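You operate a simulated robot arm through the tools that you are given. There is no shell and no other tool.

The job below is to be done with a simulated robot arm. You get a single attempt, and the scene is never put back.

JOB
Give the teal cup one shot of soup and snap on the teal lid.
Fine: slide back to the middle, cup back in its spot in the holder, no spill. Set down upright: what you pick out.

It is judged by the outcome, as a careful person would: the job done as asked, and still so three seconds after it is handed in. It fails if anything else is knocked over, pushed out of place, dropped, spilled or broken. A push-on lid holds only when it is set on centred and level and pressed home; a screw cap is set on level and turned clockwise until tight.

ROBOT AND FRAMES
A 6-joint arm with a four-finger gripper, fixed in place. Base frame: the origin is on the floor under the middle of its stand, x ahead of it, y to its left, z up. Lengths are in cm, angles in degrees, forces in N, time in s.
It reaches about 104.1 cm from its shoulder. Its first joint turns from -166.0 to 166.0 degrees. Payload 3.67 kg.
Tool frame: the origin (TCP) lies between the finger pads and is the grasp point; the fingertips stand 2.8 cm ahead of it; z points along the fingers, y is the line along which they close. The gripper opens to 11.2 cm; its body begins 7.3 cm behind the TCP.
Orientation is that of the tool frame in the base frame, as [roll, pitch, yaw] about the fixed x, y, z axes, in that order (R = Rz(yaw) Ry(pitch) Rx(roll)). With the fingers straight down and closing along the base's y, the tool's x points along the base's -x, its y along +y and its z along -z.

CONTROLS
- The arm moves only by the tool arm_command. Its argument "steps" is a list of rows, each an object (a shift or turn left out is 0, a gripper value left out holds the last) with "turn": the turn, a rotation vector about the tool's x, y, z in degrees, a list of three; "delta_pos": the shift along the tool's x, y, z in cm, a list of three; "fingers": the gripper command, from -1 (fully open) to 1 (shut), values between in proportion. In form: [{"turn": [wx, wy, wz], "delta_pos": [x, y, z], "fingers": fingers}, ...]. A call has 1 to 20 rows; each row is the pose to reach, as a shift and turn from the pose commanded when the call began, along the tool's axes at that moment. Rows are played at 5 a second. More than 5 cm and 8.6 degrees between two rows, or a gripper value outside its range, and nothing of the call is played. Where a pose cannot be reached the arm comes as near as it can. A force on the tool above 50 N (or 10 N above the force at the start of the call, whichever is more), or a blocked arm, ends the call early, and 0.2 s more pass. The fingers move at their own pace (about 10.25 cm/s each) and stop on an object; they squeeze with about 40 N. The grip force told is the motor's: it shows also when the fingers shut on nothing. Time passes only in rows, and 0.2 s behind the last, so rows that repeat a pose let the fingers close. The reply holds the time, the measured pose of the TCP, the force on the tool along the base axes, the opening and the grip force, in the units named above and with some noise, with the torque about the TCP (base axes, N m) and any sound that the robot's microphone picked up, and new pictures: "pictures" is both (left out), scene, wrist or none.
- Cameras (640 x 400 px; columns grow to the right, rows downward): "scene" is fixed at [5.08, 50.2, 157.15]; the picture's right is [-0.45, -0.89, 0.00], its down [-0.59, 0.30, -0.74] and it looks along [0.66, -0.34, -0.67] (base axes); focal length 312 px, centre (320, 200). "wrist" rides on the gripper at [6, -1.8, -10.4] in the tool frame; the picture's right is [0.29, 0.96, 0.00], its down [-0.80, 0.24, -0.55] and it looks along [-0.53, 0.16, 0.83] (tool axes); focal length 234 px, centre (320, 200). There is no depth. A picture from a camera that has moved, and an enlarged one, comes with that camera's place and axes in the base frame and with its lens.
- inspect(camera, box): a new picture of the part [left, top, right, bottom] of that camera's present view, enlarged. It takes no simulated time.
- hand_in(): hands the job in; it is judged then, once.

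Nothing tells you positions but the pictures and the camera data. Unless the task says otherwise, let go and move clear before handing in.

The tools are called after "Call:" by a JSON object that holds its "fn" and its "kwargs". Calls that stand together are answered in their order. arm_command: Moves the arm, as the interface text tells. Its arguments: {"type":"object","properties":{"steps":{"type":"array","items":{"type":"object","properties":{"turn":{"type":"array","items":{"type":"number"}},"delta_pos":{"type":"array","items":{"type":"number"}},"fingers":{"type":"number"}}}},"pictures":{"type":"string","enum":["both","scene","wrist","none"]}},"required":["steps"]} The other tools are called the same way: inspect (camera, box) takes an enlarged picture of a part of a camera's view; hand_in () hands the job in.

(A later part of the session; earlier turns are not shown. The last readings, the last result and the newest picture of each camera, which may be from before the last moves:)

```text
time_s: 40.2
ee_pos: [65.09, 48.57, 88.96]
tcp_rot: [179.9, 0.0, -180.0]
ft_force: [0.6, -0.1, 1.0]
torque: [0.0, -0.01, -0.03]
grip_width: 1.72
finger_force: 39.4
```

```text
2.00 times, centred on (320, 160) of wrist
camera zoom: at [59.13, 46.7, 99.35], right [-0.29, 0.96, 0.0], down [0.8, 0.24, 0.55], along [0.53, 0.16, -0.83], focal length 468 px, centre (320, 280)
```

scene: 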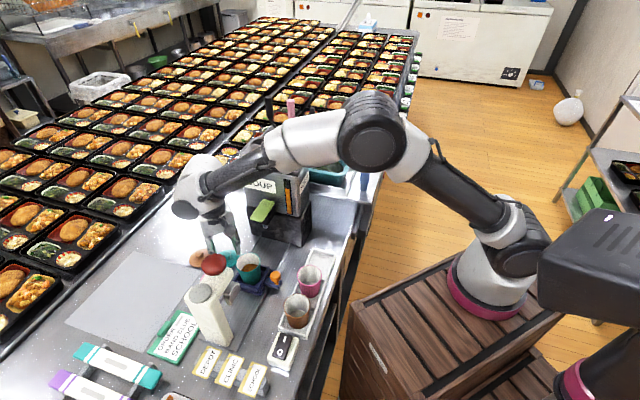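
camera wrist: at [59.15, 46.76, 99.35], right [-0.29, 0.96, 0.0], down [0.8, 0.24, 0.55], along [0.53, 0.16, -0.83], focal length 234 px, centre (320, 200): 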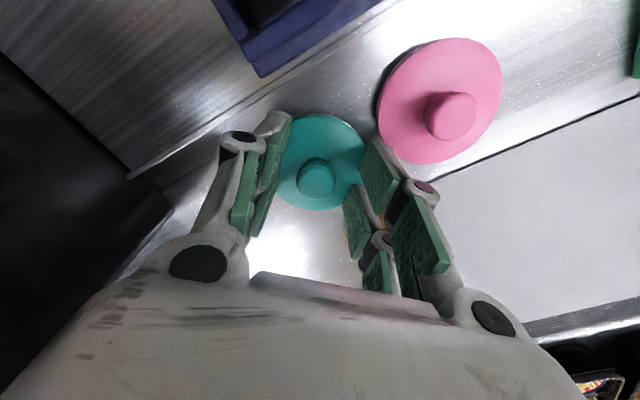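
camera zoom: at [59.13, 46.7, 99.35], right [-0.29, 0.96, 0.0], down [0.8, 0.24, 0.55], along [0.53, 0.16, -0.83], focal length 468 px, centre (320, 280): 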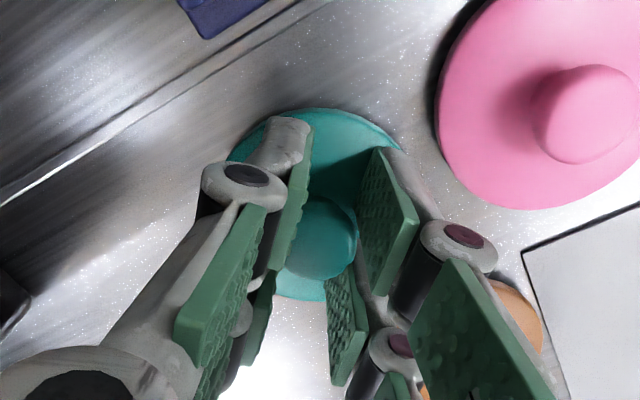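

The lid knob is gripped. I'll lift it and check that it hangs level.

Call:
{"fn": "arm_command", "kwargs": {"steps": [{"delta_pos": [0, 0, -1]}, {"delta_pos": [0, 0, -4]}, {"delta_pos": [0, 0, -8.5]}, {"delta_pos": [0, 0, -13]}, {"delta_pos": [0, 0, -17]}, {"delta_pos": [0, 0, -17]}], "pictures": "both"}}

Call:
{"fn": "inspect", "kwargs": {"camera": "wrist", "box": [200, 40, 440, 260]}}

Call:
{"fn": "inspect", "kwargs": {"camera": "scene", "box": [170, 180, 260, 260]}}

```text
time_s: 41.6
ee_pos: [65.11, 48.45, 105.98]
tcp_rot: [-180.0, 0.0, -180.0]
ft_force: [0.6, 0.4, 0.0]
torque: [-0.02, 0.0, -0.02]
grip_width: 1.68
finger_force: 40.3
camera wrist: at [59.19, 46.64, 116.36], right [-0.29, 0.96, 0.0], down [0.8, 0.24, 0.55], along [0.53, 0.16, -0.83], focal length 234 px, centre (320, 200)
```

scene: 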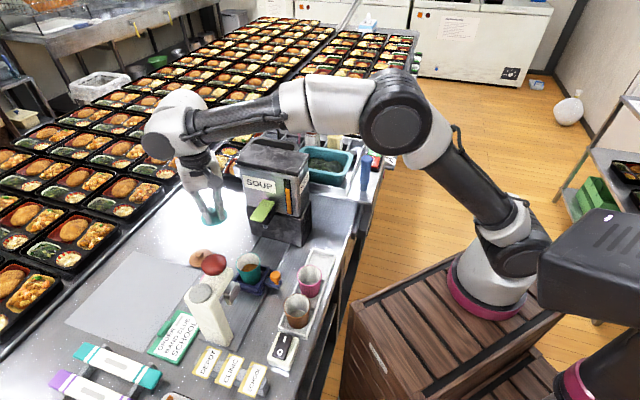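
wrist: 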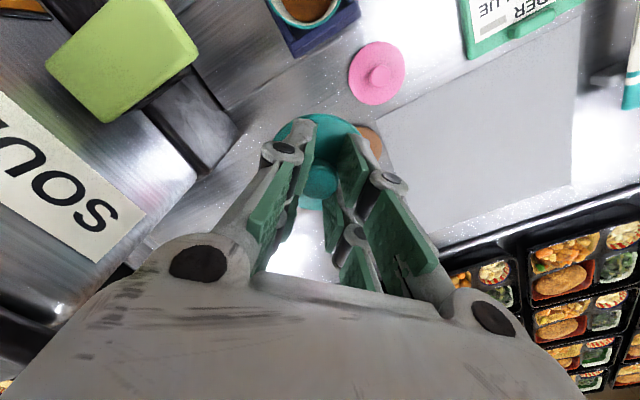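

```text
1.82 times, centred on (320, 150) of wrist
camera zoom: at [59.19, 46.64, 116.36], right [-0.29, 0.96, 0.0], down [0.8, 0.24, 0.55], along [0.53, 0.16, -0.83], focal length 426 px, centre (320, 291)
```

zoom: 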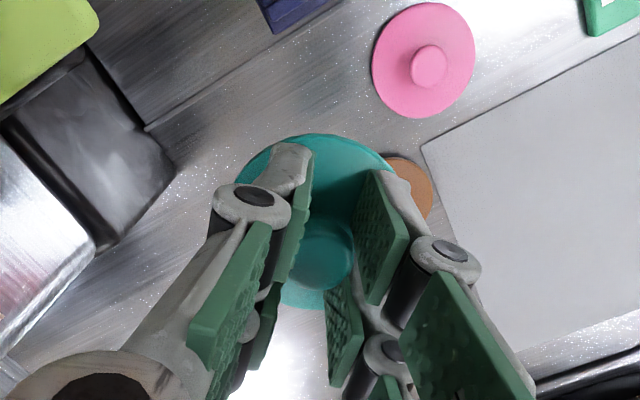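

```text
5.00 times, centred on (215, 220) of scene
camera zoom: at [5.08, 50.2, 157.15], right [-0.45, -0.89, 0.0], down [-0.59, 0.3, -0.74], along [0.66, -0.34, -0.67], focal length 1562 px, centre (845, 100)
```

zoom: 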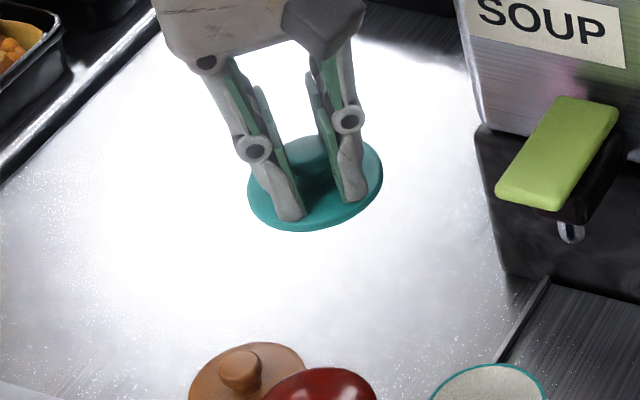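

The lid came up level. I'll carry it around the lever and over the cup, turning back so the camera faces the robot side.

Call:
{"fn": "arm_command", "kwargs": {"steps": [{"delta_pos": [1.3, 1.3, 0], "turn": [0, 0, -7.5]}, {"delta_pos": [2.67, 2.67, 0], "turn": [0, 0, -15]}, {"delta_pos": [4.39, 0.95, 0], "turn": [0, 0, -22.5]}, {"delta_pos": [6.1, -0.76, 0], "turn": [0, 0, -30]}, {"delta_pos": [7.82, -2.47, 0], "turn": [0, 0, -37.5]}, {"delta_pos": [9.53, -4.19, 0], "turn": [0, 0, -45]}, {"delta_pos": [9.53, -4.19, 0], "turn": [0, 0, -45]}], "pictures": "both"}}

Call:
{"fn": "inspect", "kwargs": {"camera": "wrist", "box": [200, 20, 440, 240]}}

Call:
{"fn": "inspect", "kwargs": {"camera": "scene", "box": [210, 200, 300, 300]}}

```text
time_s: 43.2
ee_pos: [55.47, 44.3, 105.89]
tcp_rot: [180.0, 0.1, -134.9]
ft_force: [0.2, -0.4, -0.9]
torque: [0.0, -0.04, -0.01]
grip_width: 1.64
finger_force: 40.0
camera wrist: at [52.55, 38.75, 116.28], right [-0.88, 0.47, 0.0], down [0.39, 0.73, 0.55], along [0.26, 0.49, -0.83], focal length 234 px, centre (320, 200)
```

scene: 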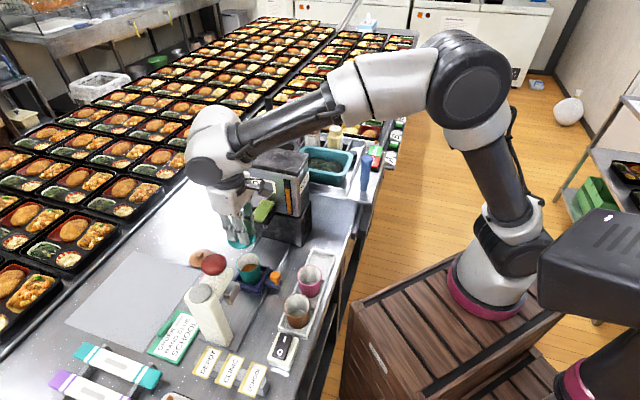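
wrist: 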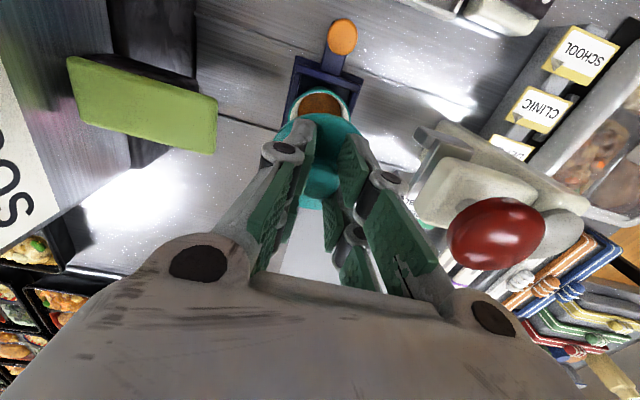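

```text
1.82 times, centred on (320, 130) of wrist
camera zoom: at [52.55, 38.75, 116.28], right [-0.88, 0.47, 0.0], down [0.39, 0.73, 0.55], along [0.26, 0.49, -0.83], focal length 426 px, centre (320, 327)
```

zoom: 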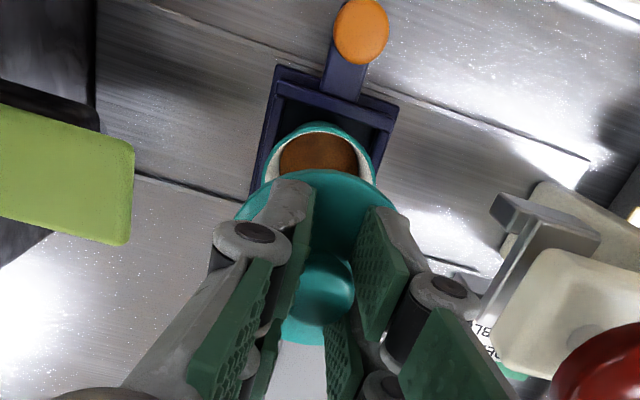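

```text
4.00 times, centred on (255, 250) of scene
camera zoom: at [5.08, 50.2, 157.15], right [-0.45, -0.89, 0.0], down [-0.59, 0.3, -0.74], along [0.66, -0.34, -0.67], focal length 1250 px, centre (580, 0)
```

zoom: 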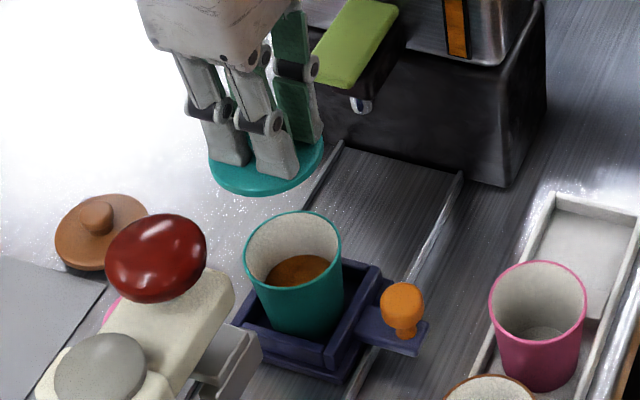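

The cup rim centre is about a=-8.03, b=70.45, and the lid sits roughly 0.25 cm toward +b in the grip. I'll correct for that and lower to about 1 cm above the rim to check they're concentric.

Call:
{"fn": "arm_command", "kwargs": {"steps": [{"delta_pos": [0.3, -0.08, 2.5]}, {"delta_pos": [0.3, -0.08, 5]}, {"delta_pos": [0.3, -0.08, 6.8]}, {"delta_pos": [0.3, -0.08, 6.8]}], "pictures": "both"}}

Call:
{"fn": "inspect", "kwargs": {"camera": "wrist", "box": [220, 40, 420, 240]}}

Call:
{"fn": "inspect", "kwargs": {"camera": "scene", "box": [220, 210, 300, 290]}}

```text
time_s: 44.2
ee_pos: [55.5, 44.07, 99.16]
tcp_rot: [-179.9, 0.0, -135.0]
ft_force: [0.9, -0.3, -1.2]
torque: [0.0, 0.02, -0.03]
grip_width: 1.62
finger_force: 40.1
camera wrist: at [52.49, 38.48, 109.54], right [-0.88, 0.47, 0.0], down [0.39, 0.73, 0.55], along [0.26, 0.49, -0.83], focal length 234 px, centre (320, 200)
```

scene: 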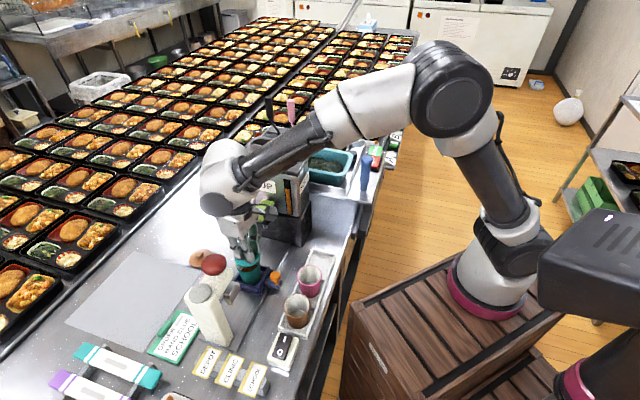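
wrist: 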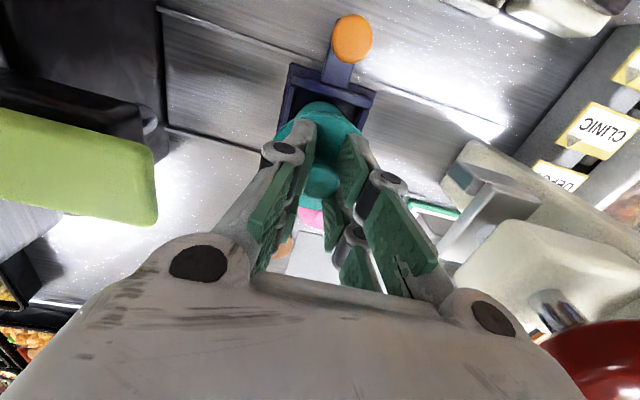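

```text
2.00 times, centred on (320, 140) of wrist
camera zoom: at [52.49, 38.48, 109.54], right [-0.88, 0.47, 0.0], down [0.39, 0.73, 0.55], along [0.26, 0.49, -0.83], focal length 468 px, centre (320, 320)
```

zoom: 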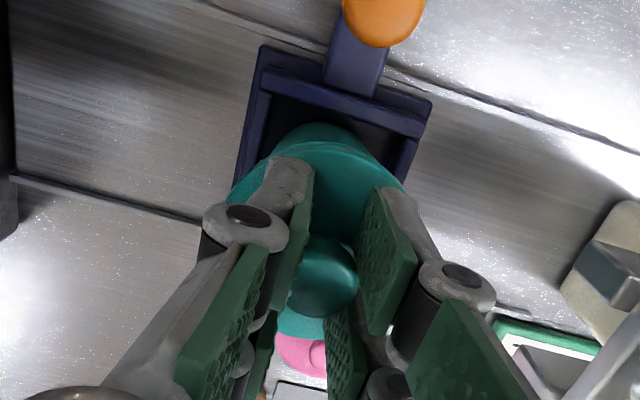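

```text
5.00 times, centred on (260, 250) of scene
camera zoom: at [5.08, 50.2, 157.15], right [-0.45, -0.89, 0.0], down [-0.59, 0.3, -0.74], along [0.66, -0.34, -0.67], focal length 1562 px, centre (620, -50)
```

zoom: 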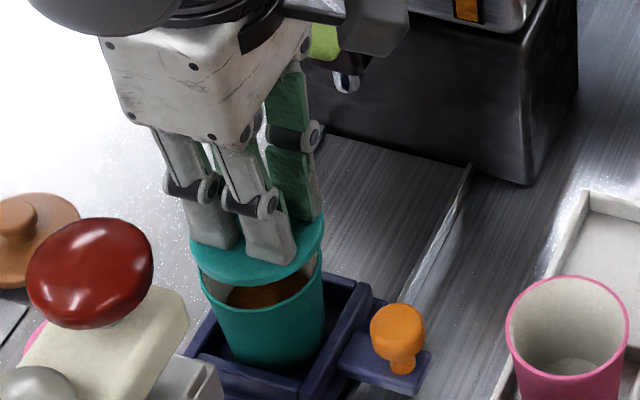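

Lateral (a) alignment matches, and the lid is about 0.2 cm too far toward +b. I'll correct that and lower to light contact.

Call:
{"fn": "arm_command", "kwargs": {"steps": [{"delta_pos": [0.2, 0, 0.3]}, {"delta_pos": [0.2, 0, 0.8]}, {"delta_pos": [0.2, 0, 0.8]}], "pictures": "none"}}

Call:
{"fn": "inspect", "kwargs": {"camera": "wrist", "box": [240, 60, 400, 220]}}

Call:
{"fn": "inspect", "kwargs": {"camera": "scene", "box": [230, 220, 290, 280]}}

```text
time_s: 45.0
ee_pos: [55.12, 43.87, 98.48]
tcp_rot: [-179.9, 0.1, -135.0]
ft_force: [-0.1, -1.0, -0.2]
torque: [0.0, 0.03, 0.01]
grip_width: 1.62
finger_force: 40.1
```

```text
2.50 times, centred on (320, 140) of wrist
camera zoom: at [52.27, 38.34, 108.76], right [-0.88, 0.47, 0.0], down [0.39, 0.73, 0.55], along [0.26, 0.49, -0.83], focal length 585 px, centre (320, 350)
```

zoom: 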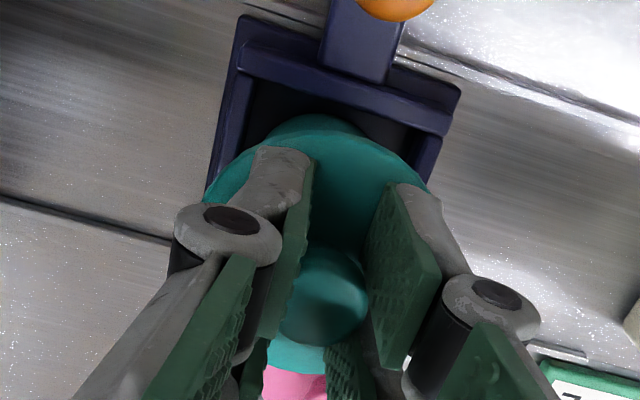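

```text
6.67 times, centred on (260, 250) of scene
camera zoom: at [5.08, 50.2, 157.15], right [-0.45, -0.89, 0.0], down [-0.59, 0.3, -0.74], along [0.66, -0.34, -0.67], focal length 2083 px, centre (720, -133)
```

zoom: 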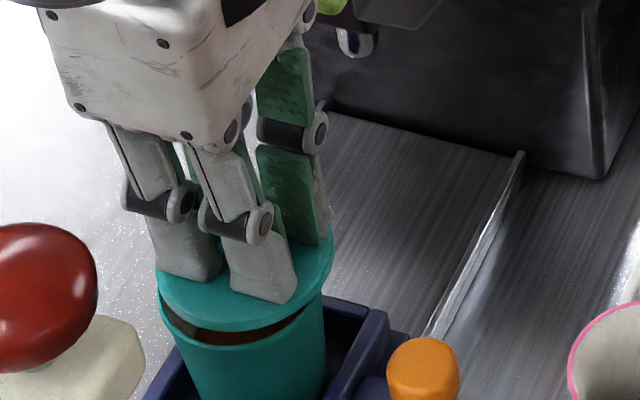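

Call:
{"fn": "inspect", "kwargs": {"camera": "scene", "box": [236, 245, 276, 275]}}

Call:
{"fn": "inspect", "kwargs": {"camera": "wrist", "box": [270, 90, 370, 150]}}

```text
13.33 times, centred on (256, 260) of scene
camera zoom: at [5.08, 50.2, 157.15], right [-0.45, -0.89, 0.0], down [-0.59, 0.3, -0.74], along [0.66, -0.34, -0.67], focal length 4166 px, centre (1173, -600)
```

zoom: 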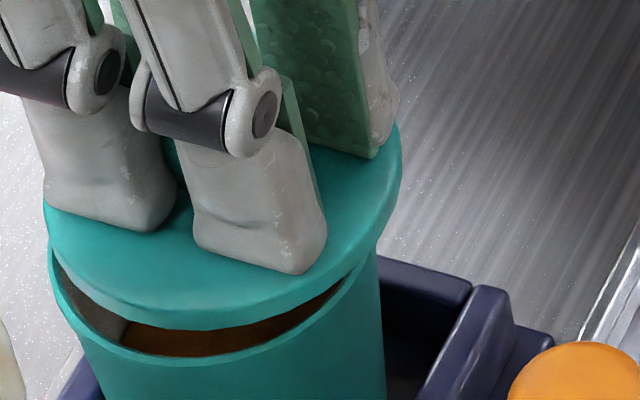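

```text
6.40 times, centred on (320, 120) of wrist
camera zoom: at [52.27, 38.34, 108.76], right [-0.88, 0.47, 0.0], down [0.39, 0.73, 0.55], along [0.26, 0.49, -0.83], focal length 1499 px, centre (320, 712)
```

zoom: 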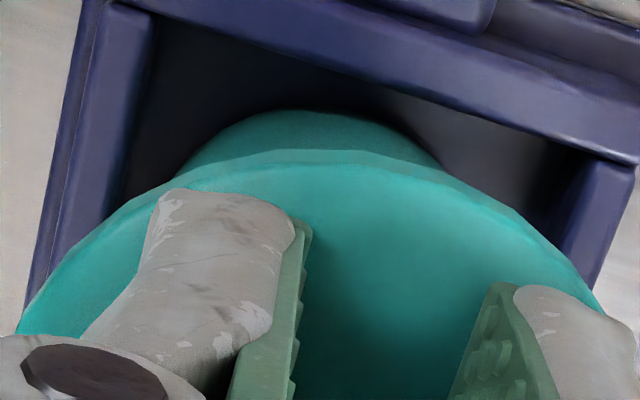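

The two views now suggest I overcorrected, and the lid is about 0.2–0.3 cm toward the robot. I'll shift back 0.22 cm and check again before lowering.

Call:
{"fn": "arm_command", "kwargs": {"steps": [{"delta_pos": [-0.22, 0, 0]}, {"delta_pos": [-0.22, 0, 0.2]}, {"delta_pos": [-0.22, 0, 0.2]}], "pictures": "none"}}

Call:
{"fn": "inspect", "kwargs": {"camera": "scene", "box": [236, 245, 276, 275]}}

Call:
{"fn": "inspect", "kwargs": {"camera": "wrist", "box": [270, 90, 370, 150]}}

```text
time_s: 45.8
ee_pos: [55.38, 43.96, 98.17]
tcp_rot: [180.0, 0.0, -134.9]
ft_force: [0.4, 0.9, 0.5]
torque: [-0.01, -0.01, 0.03]
grip_width: 1.61
finger_force: 40.1
```

```text
13.33 times, centred on (256, 260) of scene
camera zoom: at [5.08, 50.2, 157.15], right [-0.45, -0.89, 0.0], down [-0.59, 0.3, -0.74], along [0.66, -0.34, -0.67], focal length 4166 px, centre (1173, -600)
```

zoom: 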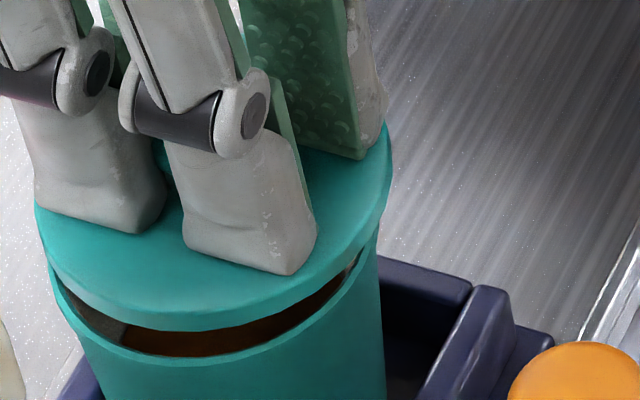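

```text
6.40 times, centred on (320, 120) of wrist
camera zoom: at [52.51, 38.5, 108.54], right [-0.88, 0.47, 0.0], down [0.39, 0.73, 0.55], along [0.26, 0.49, -0.83], focal length 1499 px, centre (320, 712)
```

zoom: 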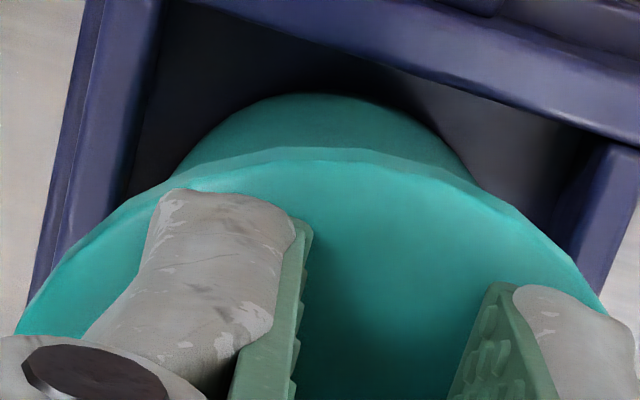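

Call:
{"fn": "arm_command", "kwargs": {"steps": [{"delta_pos": [-0.07, 0, 0.3]}, {"delta_pos": [-0.07, 0, 0.6]}, {"delta_pos": [-0.07, 0, 0.6]}], "pictures": "none"}}

Call:
{"fn": "inspect", "kwargs": {"camera": "scene", "box": [236, 245, 276, 275]}}

Call:
{"fn": "inspect", "kwargs": {"camera": "wrist", "box": [270, 90, 370, 150]}}

```text
time_s: 46.6
ee_pos: [55.42, 44.08, 97.57]
tcp_rot: [-180.0, 0.0, -134.9]
ft_force: [-0.6, -0.7, 0.4]
torque: [0.01, -0.01, -0.02]
grip_width: 1.57
finger_force: 40.1
```

```text
13.33 times, centred on (256, 260) of scene
camera zoom: at [5.08, 50.2, 157.15], right [-0.45, -0.89, 0.0], down [-0.59, 0.3, -0.74], along [0.66, -0.34, -0.67], focal length 4166 px, centre (1173, -600)
```

zoom: 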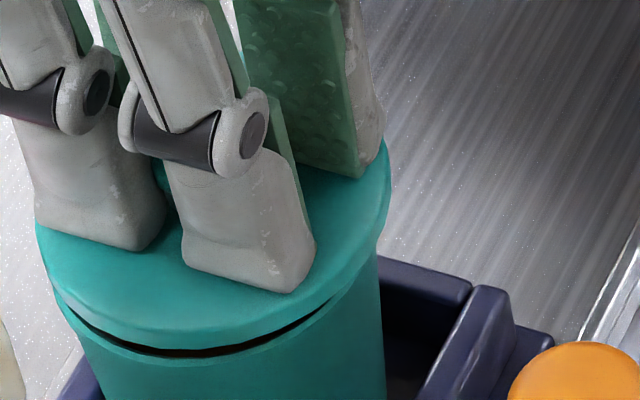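

```text
6.40 times, centred on (320, 120) of wrist
camera zoom: at [52.59, 38.59, 107.97], right [-0.88, 0.47, 0.0], down [0.39, 0.73, 0.55], along [0.26, 0.49, -0.83], focal length 1499 px, centre (320, 712)
```

zoom: 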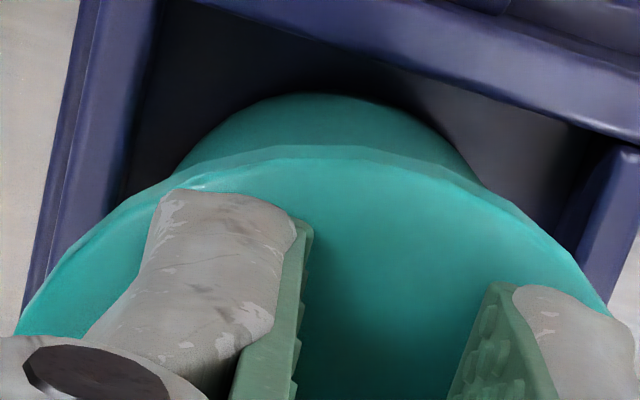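

Call:
{"fn": "arm_command", "kwargs": {"steps": [{"delta_pos": [0, 0, 0.15]}, {"delta_pos": [0, 0, 0.3]}], "pictures": "none"}}

Call:
{"fn": "inspect", "kwargs": {"camera": "scene", "box": [236, 245, 276, 275]}}

```text
time_s: 47.2
ee_pos: [55.33, 44.07, 97.36]
tcp_rot: [-180.0, 0.0, -134.9]
ft_force: [-0.9, -0.5, 0.1]
torque: [-0.01, 0.0, -0.02]
grip_width: 1.59
finger_force: 40.2
```

```text
13.33 times, centred on (256, 260) of scene
camera zoom: at [5.08, 50.2, 157.15], right [-0.45, -0.89, 0.0], down [-0.59, 0.3, -0.74], along [0.66, -0.34, -0.67], focal length 4166 px, centre (1173, -600)
```

zoom: 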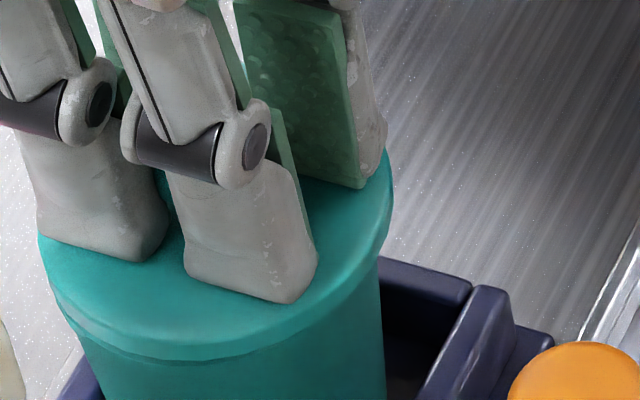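

Call:
{"fn": "arm_command", "kwargs": {"steps": [{"delta_pos": [0, 0, 0.12]}, {"delta_pos": [0, 0, 0.25]}], "pictures": "none"}}

Call:
{"fn": "inspect", "kwargs": {"camera": "scene", "box": [236, 245, 276, 275]}}

Call:
{"fn": "inspect", "kwargs": {"camera": "wrist", "box": [240, 60, 400, 220]}}

```text
time_s: 47.8
ee_pos: [55.45, 44.0, 97.05]
tcp_rot: [180.0, -0.1, -134.9]
ft_force: [-0.1, 0.4, -0.1]
torque: [0.0, 0.0, -0.03]
grip_width: 1.58
finger_force: 40.1
```

```text
13.33 times, centred on (256, 260) of scene
camera zoom: at [5.08, 50.2, 157.15], right [-0.45, -0.89, 0.0], down [-0.59, 0.3, -0.74], along [0.66, -0.34, -0.67], focal length 4166 px, centre (1173, -600)
```

zoom: 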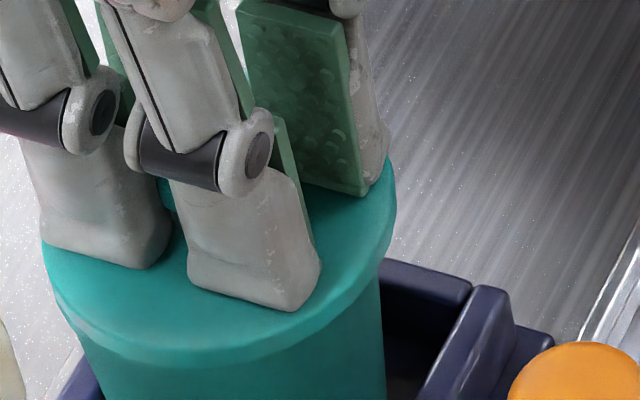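

```text
2.50 times, centred on (320, 140) of wrist
camera zoom: at [52.54, 38.59, 107.46], right [-0.88, 0.47, 0.0], down [0.39, 0.73, 0.55], along [0.26, 0.49, -0.83], focal length 585 px, centre (320, 350)
```

zoom: 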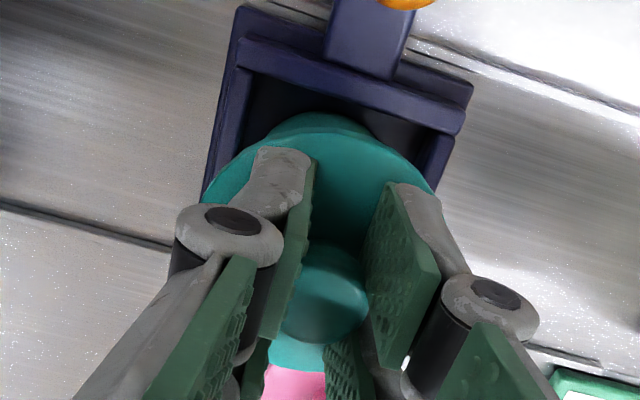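

Call:
{"fn": "arm_command", "kwargs": {"steps": [{"delta_pos": [-0.1, 0, 0]}, {"delta_pos": [-0.1, 0, 0.15]}, {"delta_pos": [-0.1, 0, 0.25]}], "pictures": "none"}}

Call:
{"fn": "inspect", "kwargs": {"camera": "scene", "box": [236, 245, 276, 275]}}

```text
time_s: 48.6
ee_pos: [55.53, 44.23, 96.81]
tcp_rot: [180.0, 0.1, -135.0]
ft_force: [1.2, 0.2, 8.8]
torque: [0.03, -0.11, -0.01]
grip_width: 1.55
finger_force: 40.0
heard: snap
```

```text
13.33 times, centred on (256, 260) of scene
camera zoom: at [5.08, 50.2, 157.15], right [-0.45, -0.89, 0.0], down [-0.59, 0.3, -0.74], along [0.66, -0.34, -0.67], focal length 4166 px, centre (1173, -600)
```

zoom: 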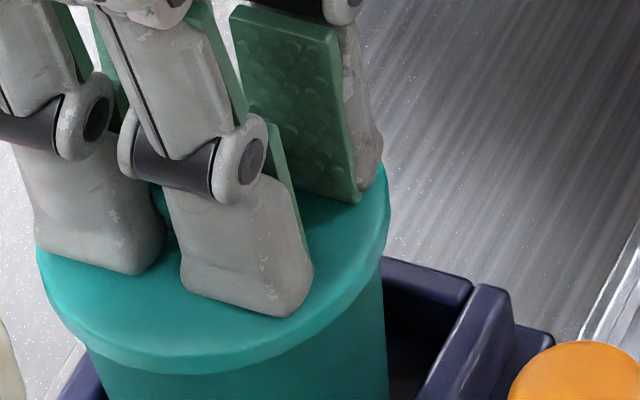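

I heard a snap at about 9 N. I'll press down a little more to make sure the lid is home, then look at it.

Call:
{"fn": "arm_command", "kwargs": {"steps": [{"delta_pos": [0, 0, 0.1]}, {"delta_pos": [0, 0, 0.2]}], "pictures": "none"}}

Call:
{"fn": "inspect", "kwargs": {"camera": "scene", "box": [236, 245, 276, 275]}}

Call:
{"fn": "inspect", "kwargs": {"camera": "wrist", "box": [240, 60, 400, 220]}}

```text
time_s: 49.2
ee_pos: [55.59, 44.28, 96.83]
tcp_rot: [179.8, 0.3, -135.0]
ft_force: [-1.8, -2.7, 41.0]
torque: [-0.18, 0.26, 0.0]
grip_width: 1.59
finger_force: 39.5
```

```text
13.33 times, centred on (256, 260) of scene
camera zoom: at [5.08, 50.2, 157.15], right [-0.45, -0.89, 0.0], down [-0.59, 0.3, -0.74], along [0.66, -0.34, -0.67], focal length 4166 px, centre (1173, -600)
```

zoom: 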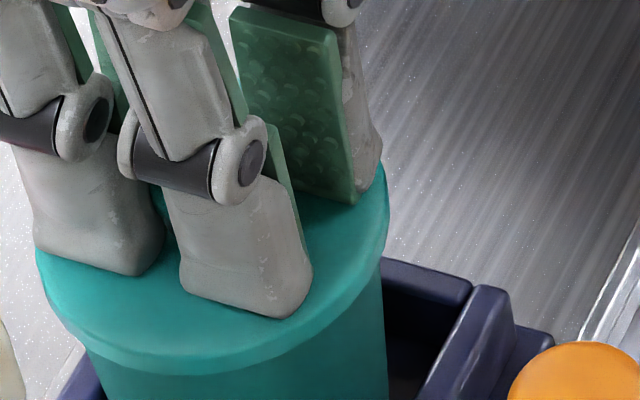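

```text
2.50 times, centred on (320, 140) of wrist
camera zoom: at [52.59, 38.69, 107.22], right [-0.88, 0.47, 0.0], down [0.39, 0.73, 0.56], along [0.26, 0.49, -0.83], focal length 585 px, centre (320, 350)
```

zoom: 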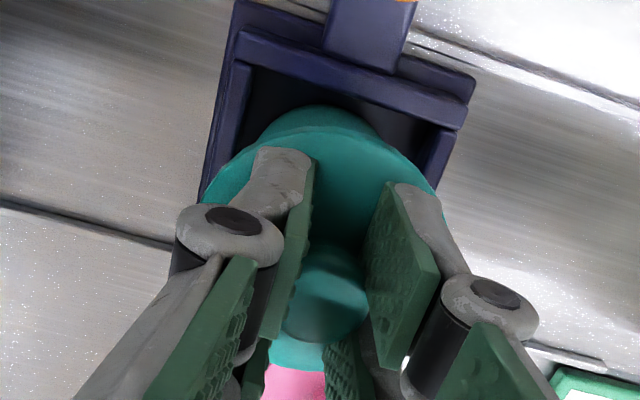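

The lid is firmly home, solid at 41 N and level. I'll ease off, release the knob, rise just above it and open wider to take the cup by its body.

Call:
{"fn": "arm_command", "kwargs": {"steps": [{"delta_pos": [0, 0, -0.25]}, {"delta_pos": [0, 0, -0.3], "fingers": 0.5}, {"delta_pos": [0, 0, -0.3], "fingers": 0.2}, {"delta_pos": [0, 0, -1.2], "fingers": 0.2}, {"delta_pos": [0, 0, -2.6], "fingers": 0.0}, {"delta_pos": [0, 0, -2.6], "fingers": -0.32}, {"delta_pos": [0, 0, -2.6], "fingers": -0.32}], "pictures": "both"}}

Call:
{"fn": "inspect", "kwargs": {"camera": "scene", "box": [225, 220, 295, 285]}}

Call:
{"fn": "inspect", "kwargs": {"camera": "wrist", "box": [200, 40, 440, 240]}}

```text
time_s: 50.8
ee_pos: [55.69, 44.17, 99.12]
tcp_rot: [-180.0, 0.0, -135.1]
ft_force: [-1.0, 0.2, -0.7]
torque: [0.01, 0.02, 0.02]
grip_width: 7.41
finger_force: 0.0
camera wrist: at [52.68, 38.68, 109.52], right [-0.88, 0.47, 0.0], down [0.39, 0.73, 0.55], along [0.26, 0.49, -0.83], focal length 234 px, centre (320, 200)
```

scene: 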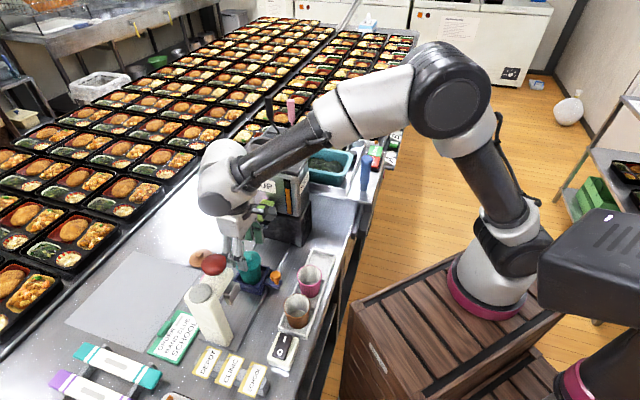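
wrist: 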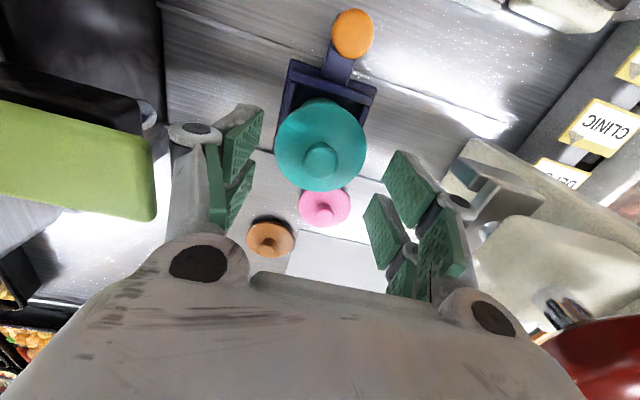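

```text
6.15 times, centred on (260, 252) of scene
camera zoom: at [5.08, 50.2, 157.15], right [-0.45, -0.89, 0.0], down [-0.59, 0.3, -0.74], along [0.66, -0.34, -0.67], focal length 1923 px, centre (689, -123)
```

zoom: 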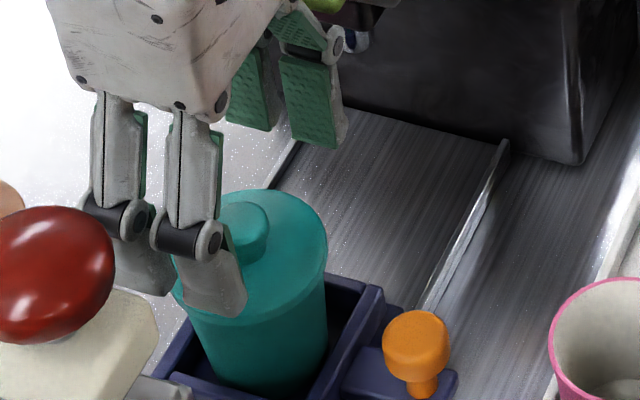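

```text
2.00 times, centred on (320, 140) of wrist
camera zoom: at [52.68, 38.68, 109.52], right [-0.88, 0.47, 0.0], down [0.39, 0.73, 0.55], along [0.26, 0.49, -0.83], focal length 468 px, centre (320, 320)
```

zoom: 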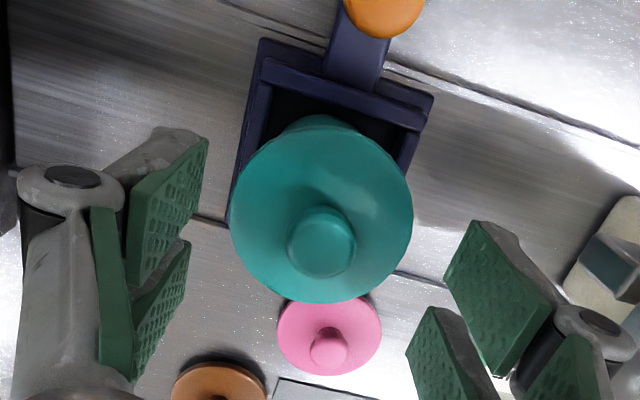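

The lid sits level on the cup. I'll lower the open fingers around the cup body and check clearance to the lid edge and the pocket walls.

Call:
{"fn": "arm_command", "kwargs": {"steps": [{"delta_pos": [0, -0.08, 2]}, {"delta_pos": [0, -0.08, 4]}, {"delta_pos": [0, -0.08, 5.5]}, {"delta_pos": [0, -0.08, 6.3]}, {"delta_pos": [0, -0.08, 6.3]}], "pictures": "both"}}

Call:
{"fn": "inspect", "kwargs": {"camera": "scene", "box": [225, 220, 295, 285]}}

Call:
{"fn": "inspect", "kwargs": {"camera": "wrist", "box": [200, 40, 440, 240]}}

```text
time_s: 52.0
ee_pos: [55.48, 44.19, 92.82]
tcp_rot: [180.0, 0.0, -135.0]
ft_force: [-0.6, 0.5, 0.2]
torque: [0.02, -0.03, 0.0]
grip_width: 7.37
finger_force: 0.1
camera wrist: at [52.65, 38.7, 103.25], right [-0.88, 0.47, 0.0], down [0.39, 0.73, 0.55], along [0.26, 0.49, -0.83], focal length 234 px, centre (320, 200)
```

scene: 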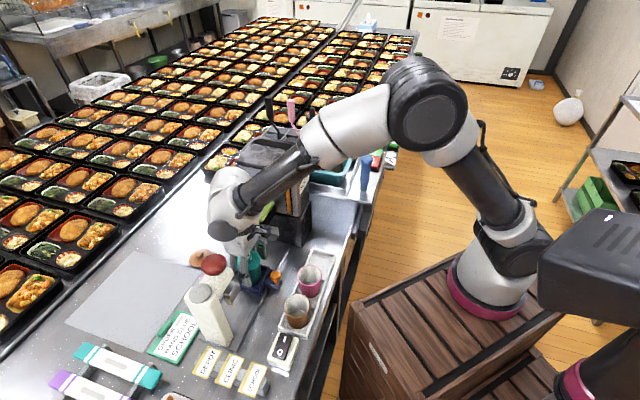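
wrist: 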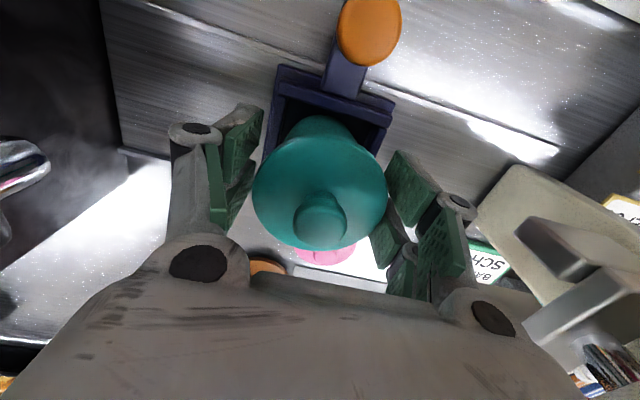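

```text
6.15 times, centred on (260, 252) of scene
camera zoom: at [5.08, 50.2, 157.15], right [-0.45, -0.89, 0.0], down [-0.59, 0.3, -0.74], along [0.66, -0.34, -0.67], focal length 1923 px, centre (689, -123)
```

zoom: 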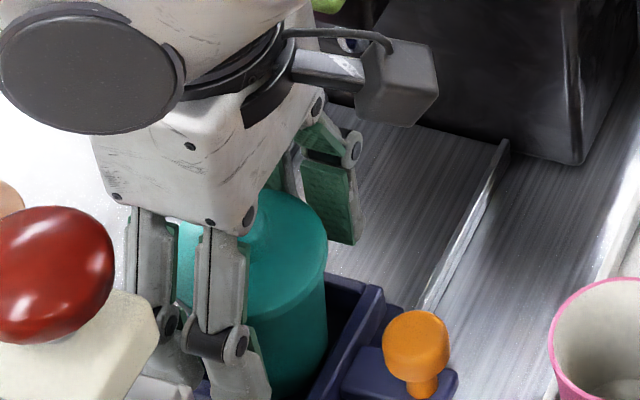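

```text
2.00 times, centred on (320, 140) of wrist
camera zoom: at [52.65, 38.7, 103.25], right [-0.88, 0.47, 0.0], down [0.39, 0.73, 0.55], along [0.26, 0.49, -0.83], focal length 468 px, centre (320, 320)
```

zoom: 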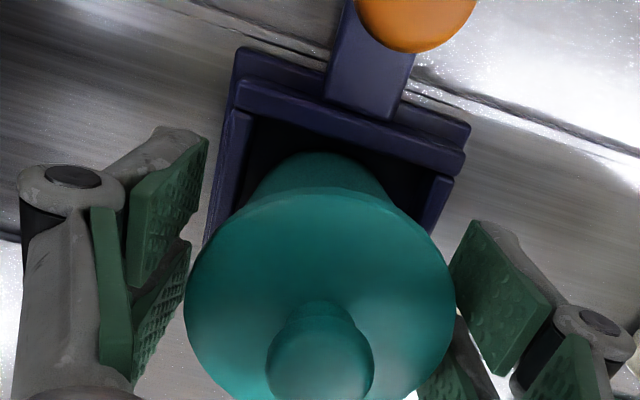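

Call:
{"fn": "arm_command", "kwargs": {"steps": [{"delta_pos": [0, 0, 0.3]}, {"delta_pos": [0, 0, 0.55]}, {"delta_pos": [0, 0, 0.55]}], "pictures": "none"}}

Call:
{"fn": "inspect", "kwargs": {"camera": "scene", "box": [225, 235, 295, 300]}}

```text
time_s: 52.8
ee_pos: [55.62, 44.15, 92.29]
tcp_rot: [179.9, 0.0, -135.0]
ft_force: [-0.4, 0.4, -0.1]
torque: [-0.01, -0.01, 0.01]
grip_width: 7.4
finger_force: 0.0
```

```text
6.15 times, centred on (260, 268) of scene
camera zoom: at [5.08, 50.2, 157.15], right [-0.45, -0.89, 0.0], down [-0.59, 0.3, -0.74], along [0.66, -0.34, -0.67], focal length 1923 px, centre (689, -215)
```

zoom: 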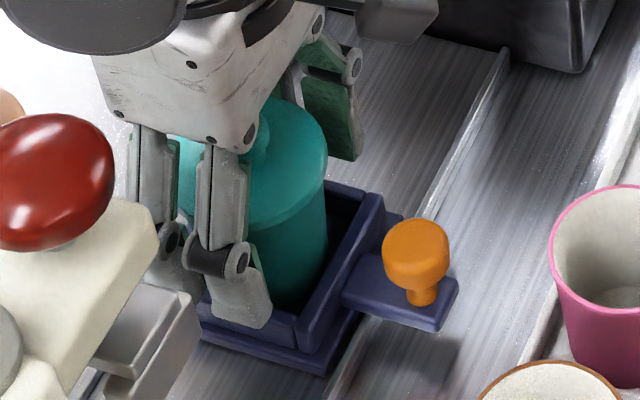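

Call:
{"fn": "arm_command", "kwargs": {"steps": [{"fingers": -0.15}, {"fingers": 0.0}, {"fingers": 0.1}, {"fingers": 0.18}, {"fingers": 0.18}], "pictures": "both"}}

Call:
{"fn": "inspect", "kwargs": {"camera": "scene", "box": [225, 235, 295, 300]}}

Call:
{"fn": "inspect", "kwargs": {"camera": "wrist", "box": [200, 40, 440, 240]}}

```text
time_s: 54.0
ee_pos: [55.56, 44.3, 92.11]
tcp_rot: [180.0, 0.0, -135.0]
ft_force: [-0.7, -0.4, -1.0]
torque: [0.01, -0.01, -0.01]
grip_width: 6.02
finger_force: 40.1
camera wrist: at [52.67, 38.75, 102.68], right [-0.88, 0.47, 0.0], down [0.39, 0.73, 0.55], along [0.26, 0.49, -0.83], focal length 234 px, centre (320, 200)
```

scene: 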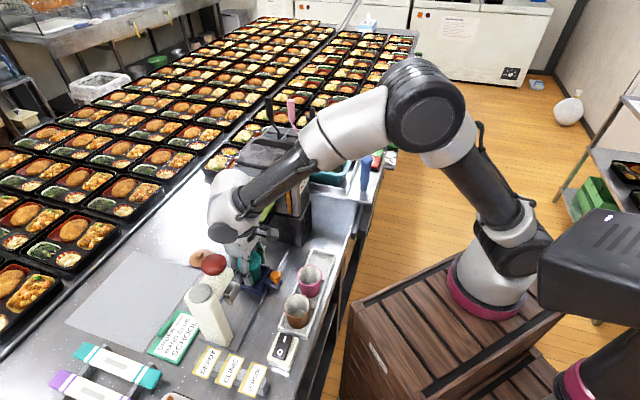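
wrist: 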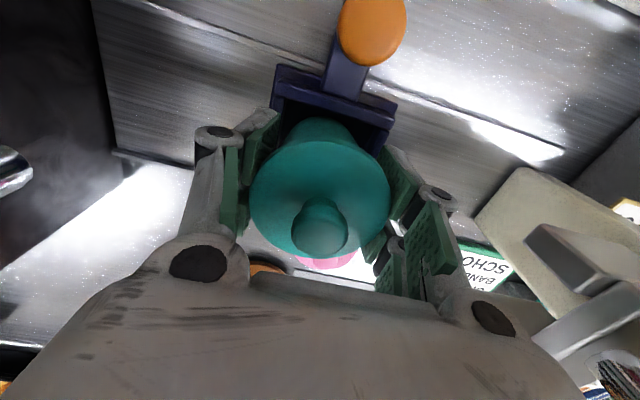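

```text
6.15 times, centred on (260, 268) of scene
camera zoom: at [5.08, 50.2, 157.15], right [-0.45, -0.89, 0.0], down [-0.59, 0.3, -0.74], along [0.66, -0.34, -0.67], focal length 1923 px, centre (689, -215)
```

zoom: 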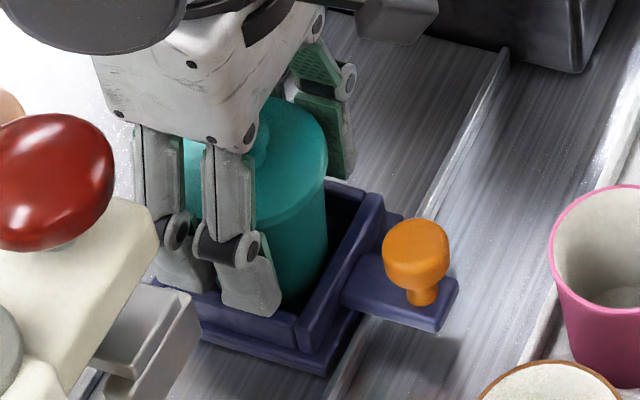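

```text
2.00 times, centred on (320, 140) of wrist
camera zoom: at [52.67, 38.75, 102.68], right [-0.88, 0.47, 0.0], down [0.39, 0.73, 0.55], along [0.26, 0.49, -0.83], focal length 468 px, centre (320, 320)
```

zoom: 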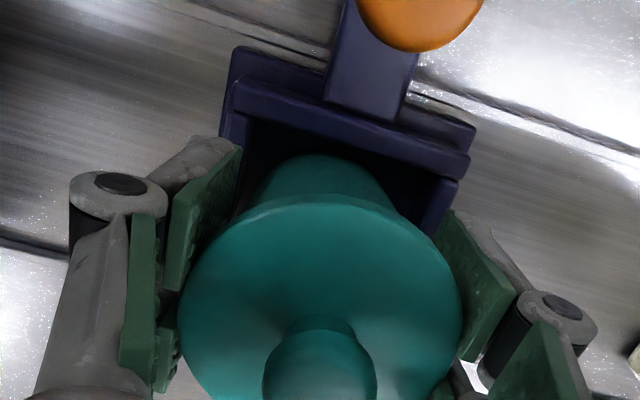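

Call:
{"fn": "inspect", "kwargs": {"camera": "scene", "box": [238, 262, 278, 297]}}

Call:
{"fn": "inspect", "kwargs": {"camera": "wrist", "box": [225, 80, 345, 190]}}

Call:
{"fn": "inspect", "kwargs": {"camera": "wrist", "box": [340, 100, 460, 210]}}

```text
11.43 times, centred on (258, 280) of scene
camera zoom: at [5.08, 50.2, 157.15], right [-0.45, -0.89, 0.0], down [-0.59, 0.3, -0.74], along [0.66, -0.34, -0.67], focal length 3571 px, centre (1029, -709)
```

zoom: 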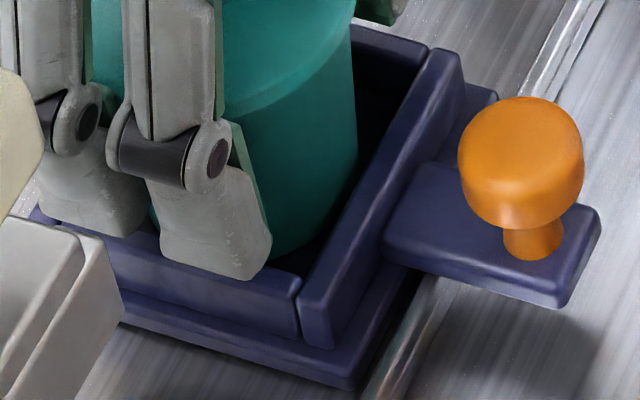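

```text
3.64 times, centred on (285, 135) of wrist
camera zoom: at [52.67, 38.75, 102.68], right [-0.88, 0.47, 0.0], down [0.39, 0.73, 0.55], along [0.26, 0.49, -0.83], focal length 852 px, centre (447, 436)
```

zoom: 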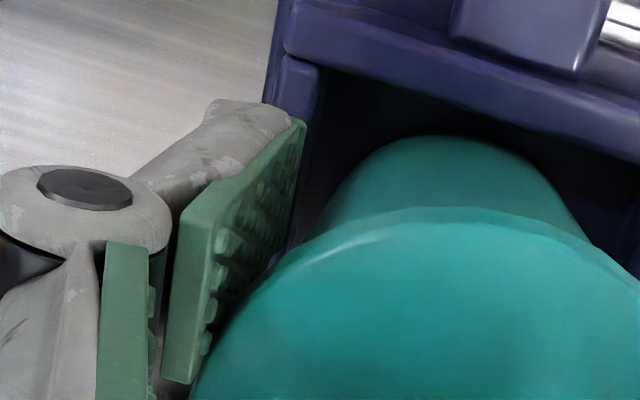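

```text
3.64 times, centred on (400, 155) of wrist
camera zoom: at [52.67, 38.75, 102.68], right [-0.88, 0.47, 0.0], down [0.39, 0.73, 0.55], along [0.26, 0.49, -0.83], focal length 852 px, centre (29, 364)
```

zoom: 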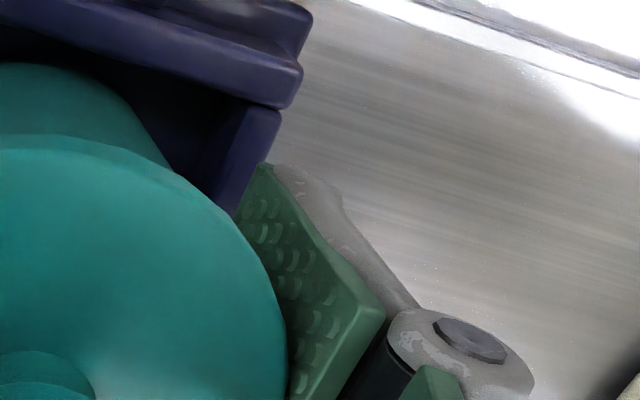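

The pads are closing on the lid's edge (6.0 cm) rather than the cup body. I'll reopen, go 0.55 cm lower and regrip below the lid.

Call:
{"fn": "arm_command", "kwargs": {"steps": [{"fingers": -0.1}, {"fingers": -0.32}, {"fingers": -0.32}, {"delta_pos": [0, 0, 0.3]}, {"delta_pos": [0, 0, 0.55]}, {"delta_pos": [0, 0, 0.55]}], "pictures": "none"}}

Call:
{"fn": "inspect", "kwargs": {"camera": "scene", "box": [238, 262, 278, 297]}}

Call:
{"fn": "inspect", "kwargs": {"camera": "wrist", "box": [200, 60, 440, 210]}}

```text
time_s: 55.4
ee_pos: [55.5, 44.2, 91.6]
tcp_rot: [-180.0, 0.0, -135.0]
ft_force: [0.5, -0.5, 0.0]
torque: [-0.01, 0.0, -0.03]
grip_width: 7.41
finger_force: 0.1
```

```text
11.43 times, centred on (258, 280) of scene
camera zoom: at [5.08, 50.2, 157.15], right [-0.45, -0.89, 0.0], down [-0.59, 0.3, -0.74], along [0.66, -0.34, -0.67], focal length 3571 px, centre (1029, -709)
```

zoom: 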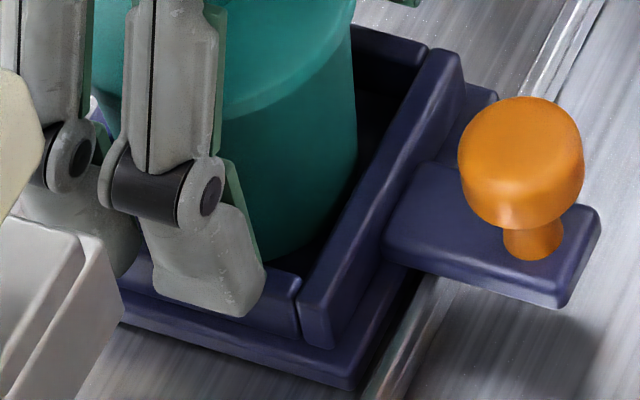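

```text
2.67 times, centred on (320, 135) of wrist
camera zoom: at [52.56, 38.62, 102.16], right [-0.88, 0.47, 0.0], down [0.39, 0.73, 0.55], along [0.26, 0.49, -0.83], focal length 624 px, centre (320, 373)
```

zoom: 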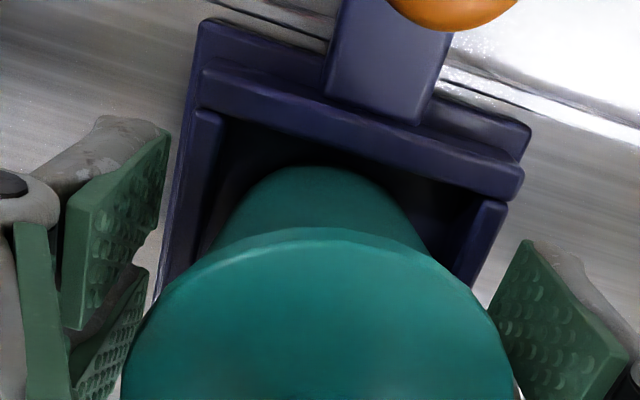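

Call:
{"fn": "arm_command", "kwargs": {"steps": [{"fingers": -0.15}, {"fingers": -0.05}, {"fingers": 0.05}, {"fingers": 0.15}, {"fingers": 0.2}, {"fingers": 0.2}], "pictures": "none"}}

Call:
{"fn": "inspect", "kwargs": {"camera": "scene", "box": [238, 262, 278, 297]}}

Call:
{"fn": "inspect", "kwargs": {"camera": "wrist", "box": [200, 60, 440, 210]}}

```text
time_s: 56.8
ee_pos: [55.56, 44.21, 91.75]
tcp_rot: [-180.0, 0.0, -135.0]
ft_force: [0.1, -1.2, 0.3]
torque: [0.0, 0.06, 0.0]
grip_width: 6.04
finger_force: 40.0
heard: snap
```

```text
11.43 times, centred on (258, 280) of scene
camera zoom: at [5.08, 50.2, 157.15], right [-0.45, -0.89, 0.0], down [-0.59, 0.3, -0.74], along [0.66, -0.34, -0.67], focal length 3571 px, centre (1029, -709)
```

zoom: 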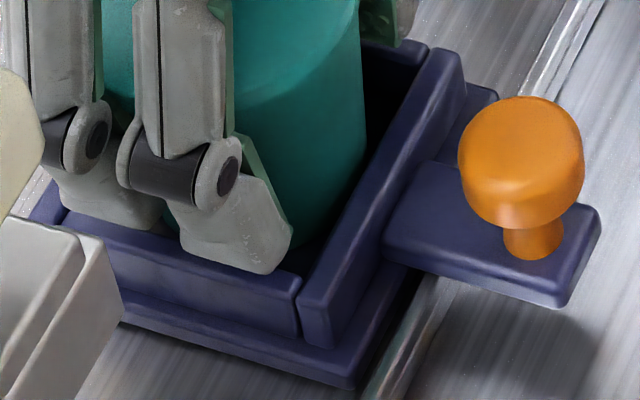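

```text
2.67 times, centred on (320, 135) of wrist
camera zoom: at [52.57, 38.63, 102.17], right [-0.88, 0.47, 0.0], down [0.39, 0.73, 0.55], along [0.26, 0.49, -0.83], focal length 624 px, centre (320, 373)
```

zoom: 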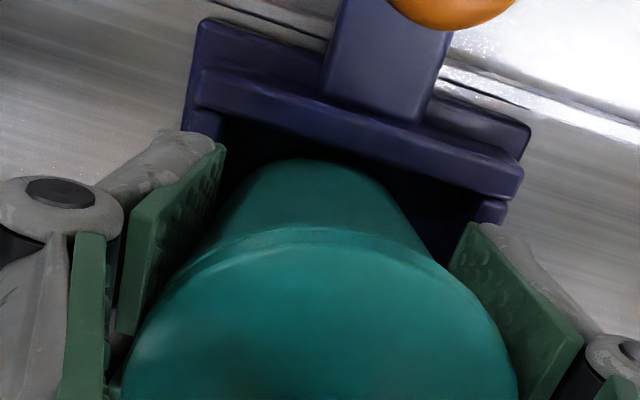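

Call:
{"fn": "inspect", "kwargs": {"camera": "scene", "box": [230, 235, 290, 295]}}

Call:
{"fn": "inspect", "kwargs": {"camera": "wrist", "box": [220, 90, 420, 270]}}

```text
6.67 times, centred on (260, 265) of scene
camera zoom: at [5.08, 50.2, 157.15], right [-0.45, -0.89, 0.0], down [-0.59, 0.3, -0.74], along [0.66, -0.34, -0.67], focal length 2083 px, centre (720, -233)
```

zoom: 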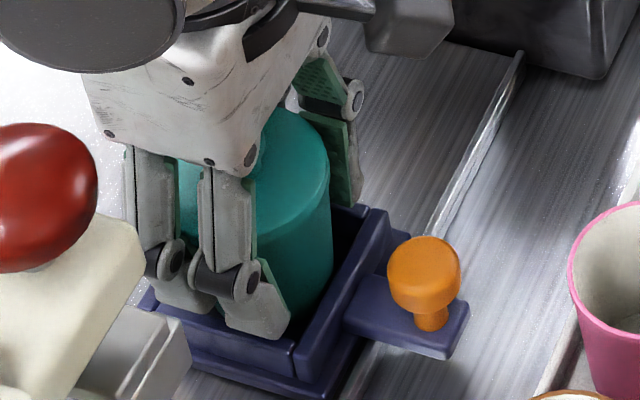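

```text
2.22 times, centred on (320, 180) of wrist
camera zoom: at [52.57, 38.63, 102.17], right [-0.88, 0.47, 0.0], down [0.39, 0.73, 0.55], along [0.26, 0.49, -0.83], focal length 520 px, centre (320, 244)
```

zoom: 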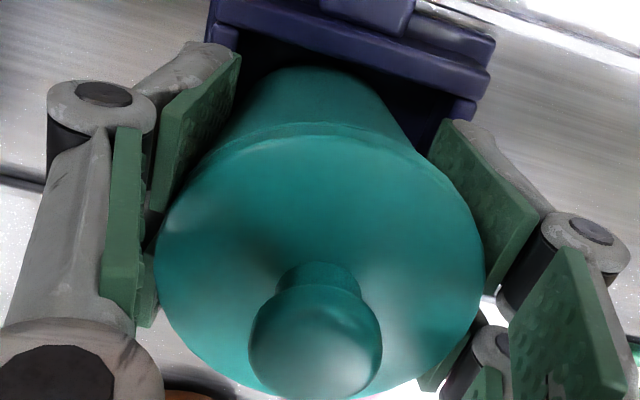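

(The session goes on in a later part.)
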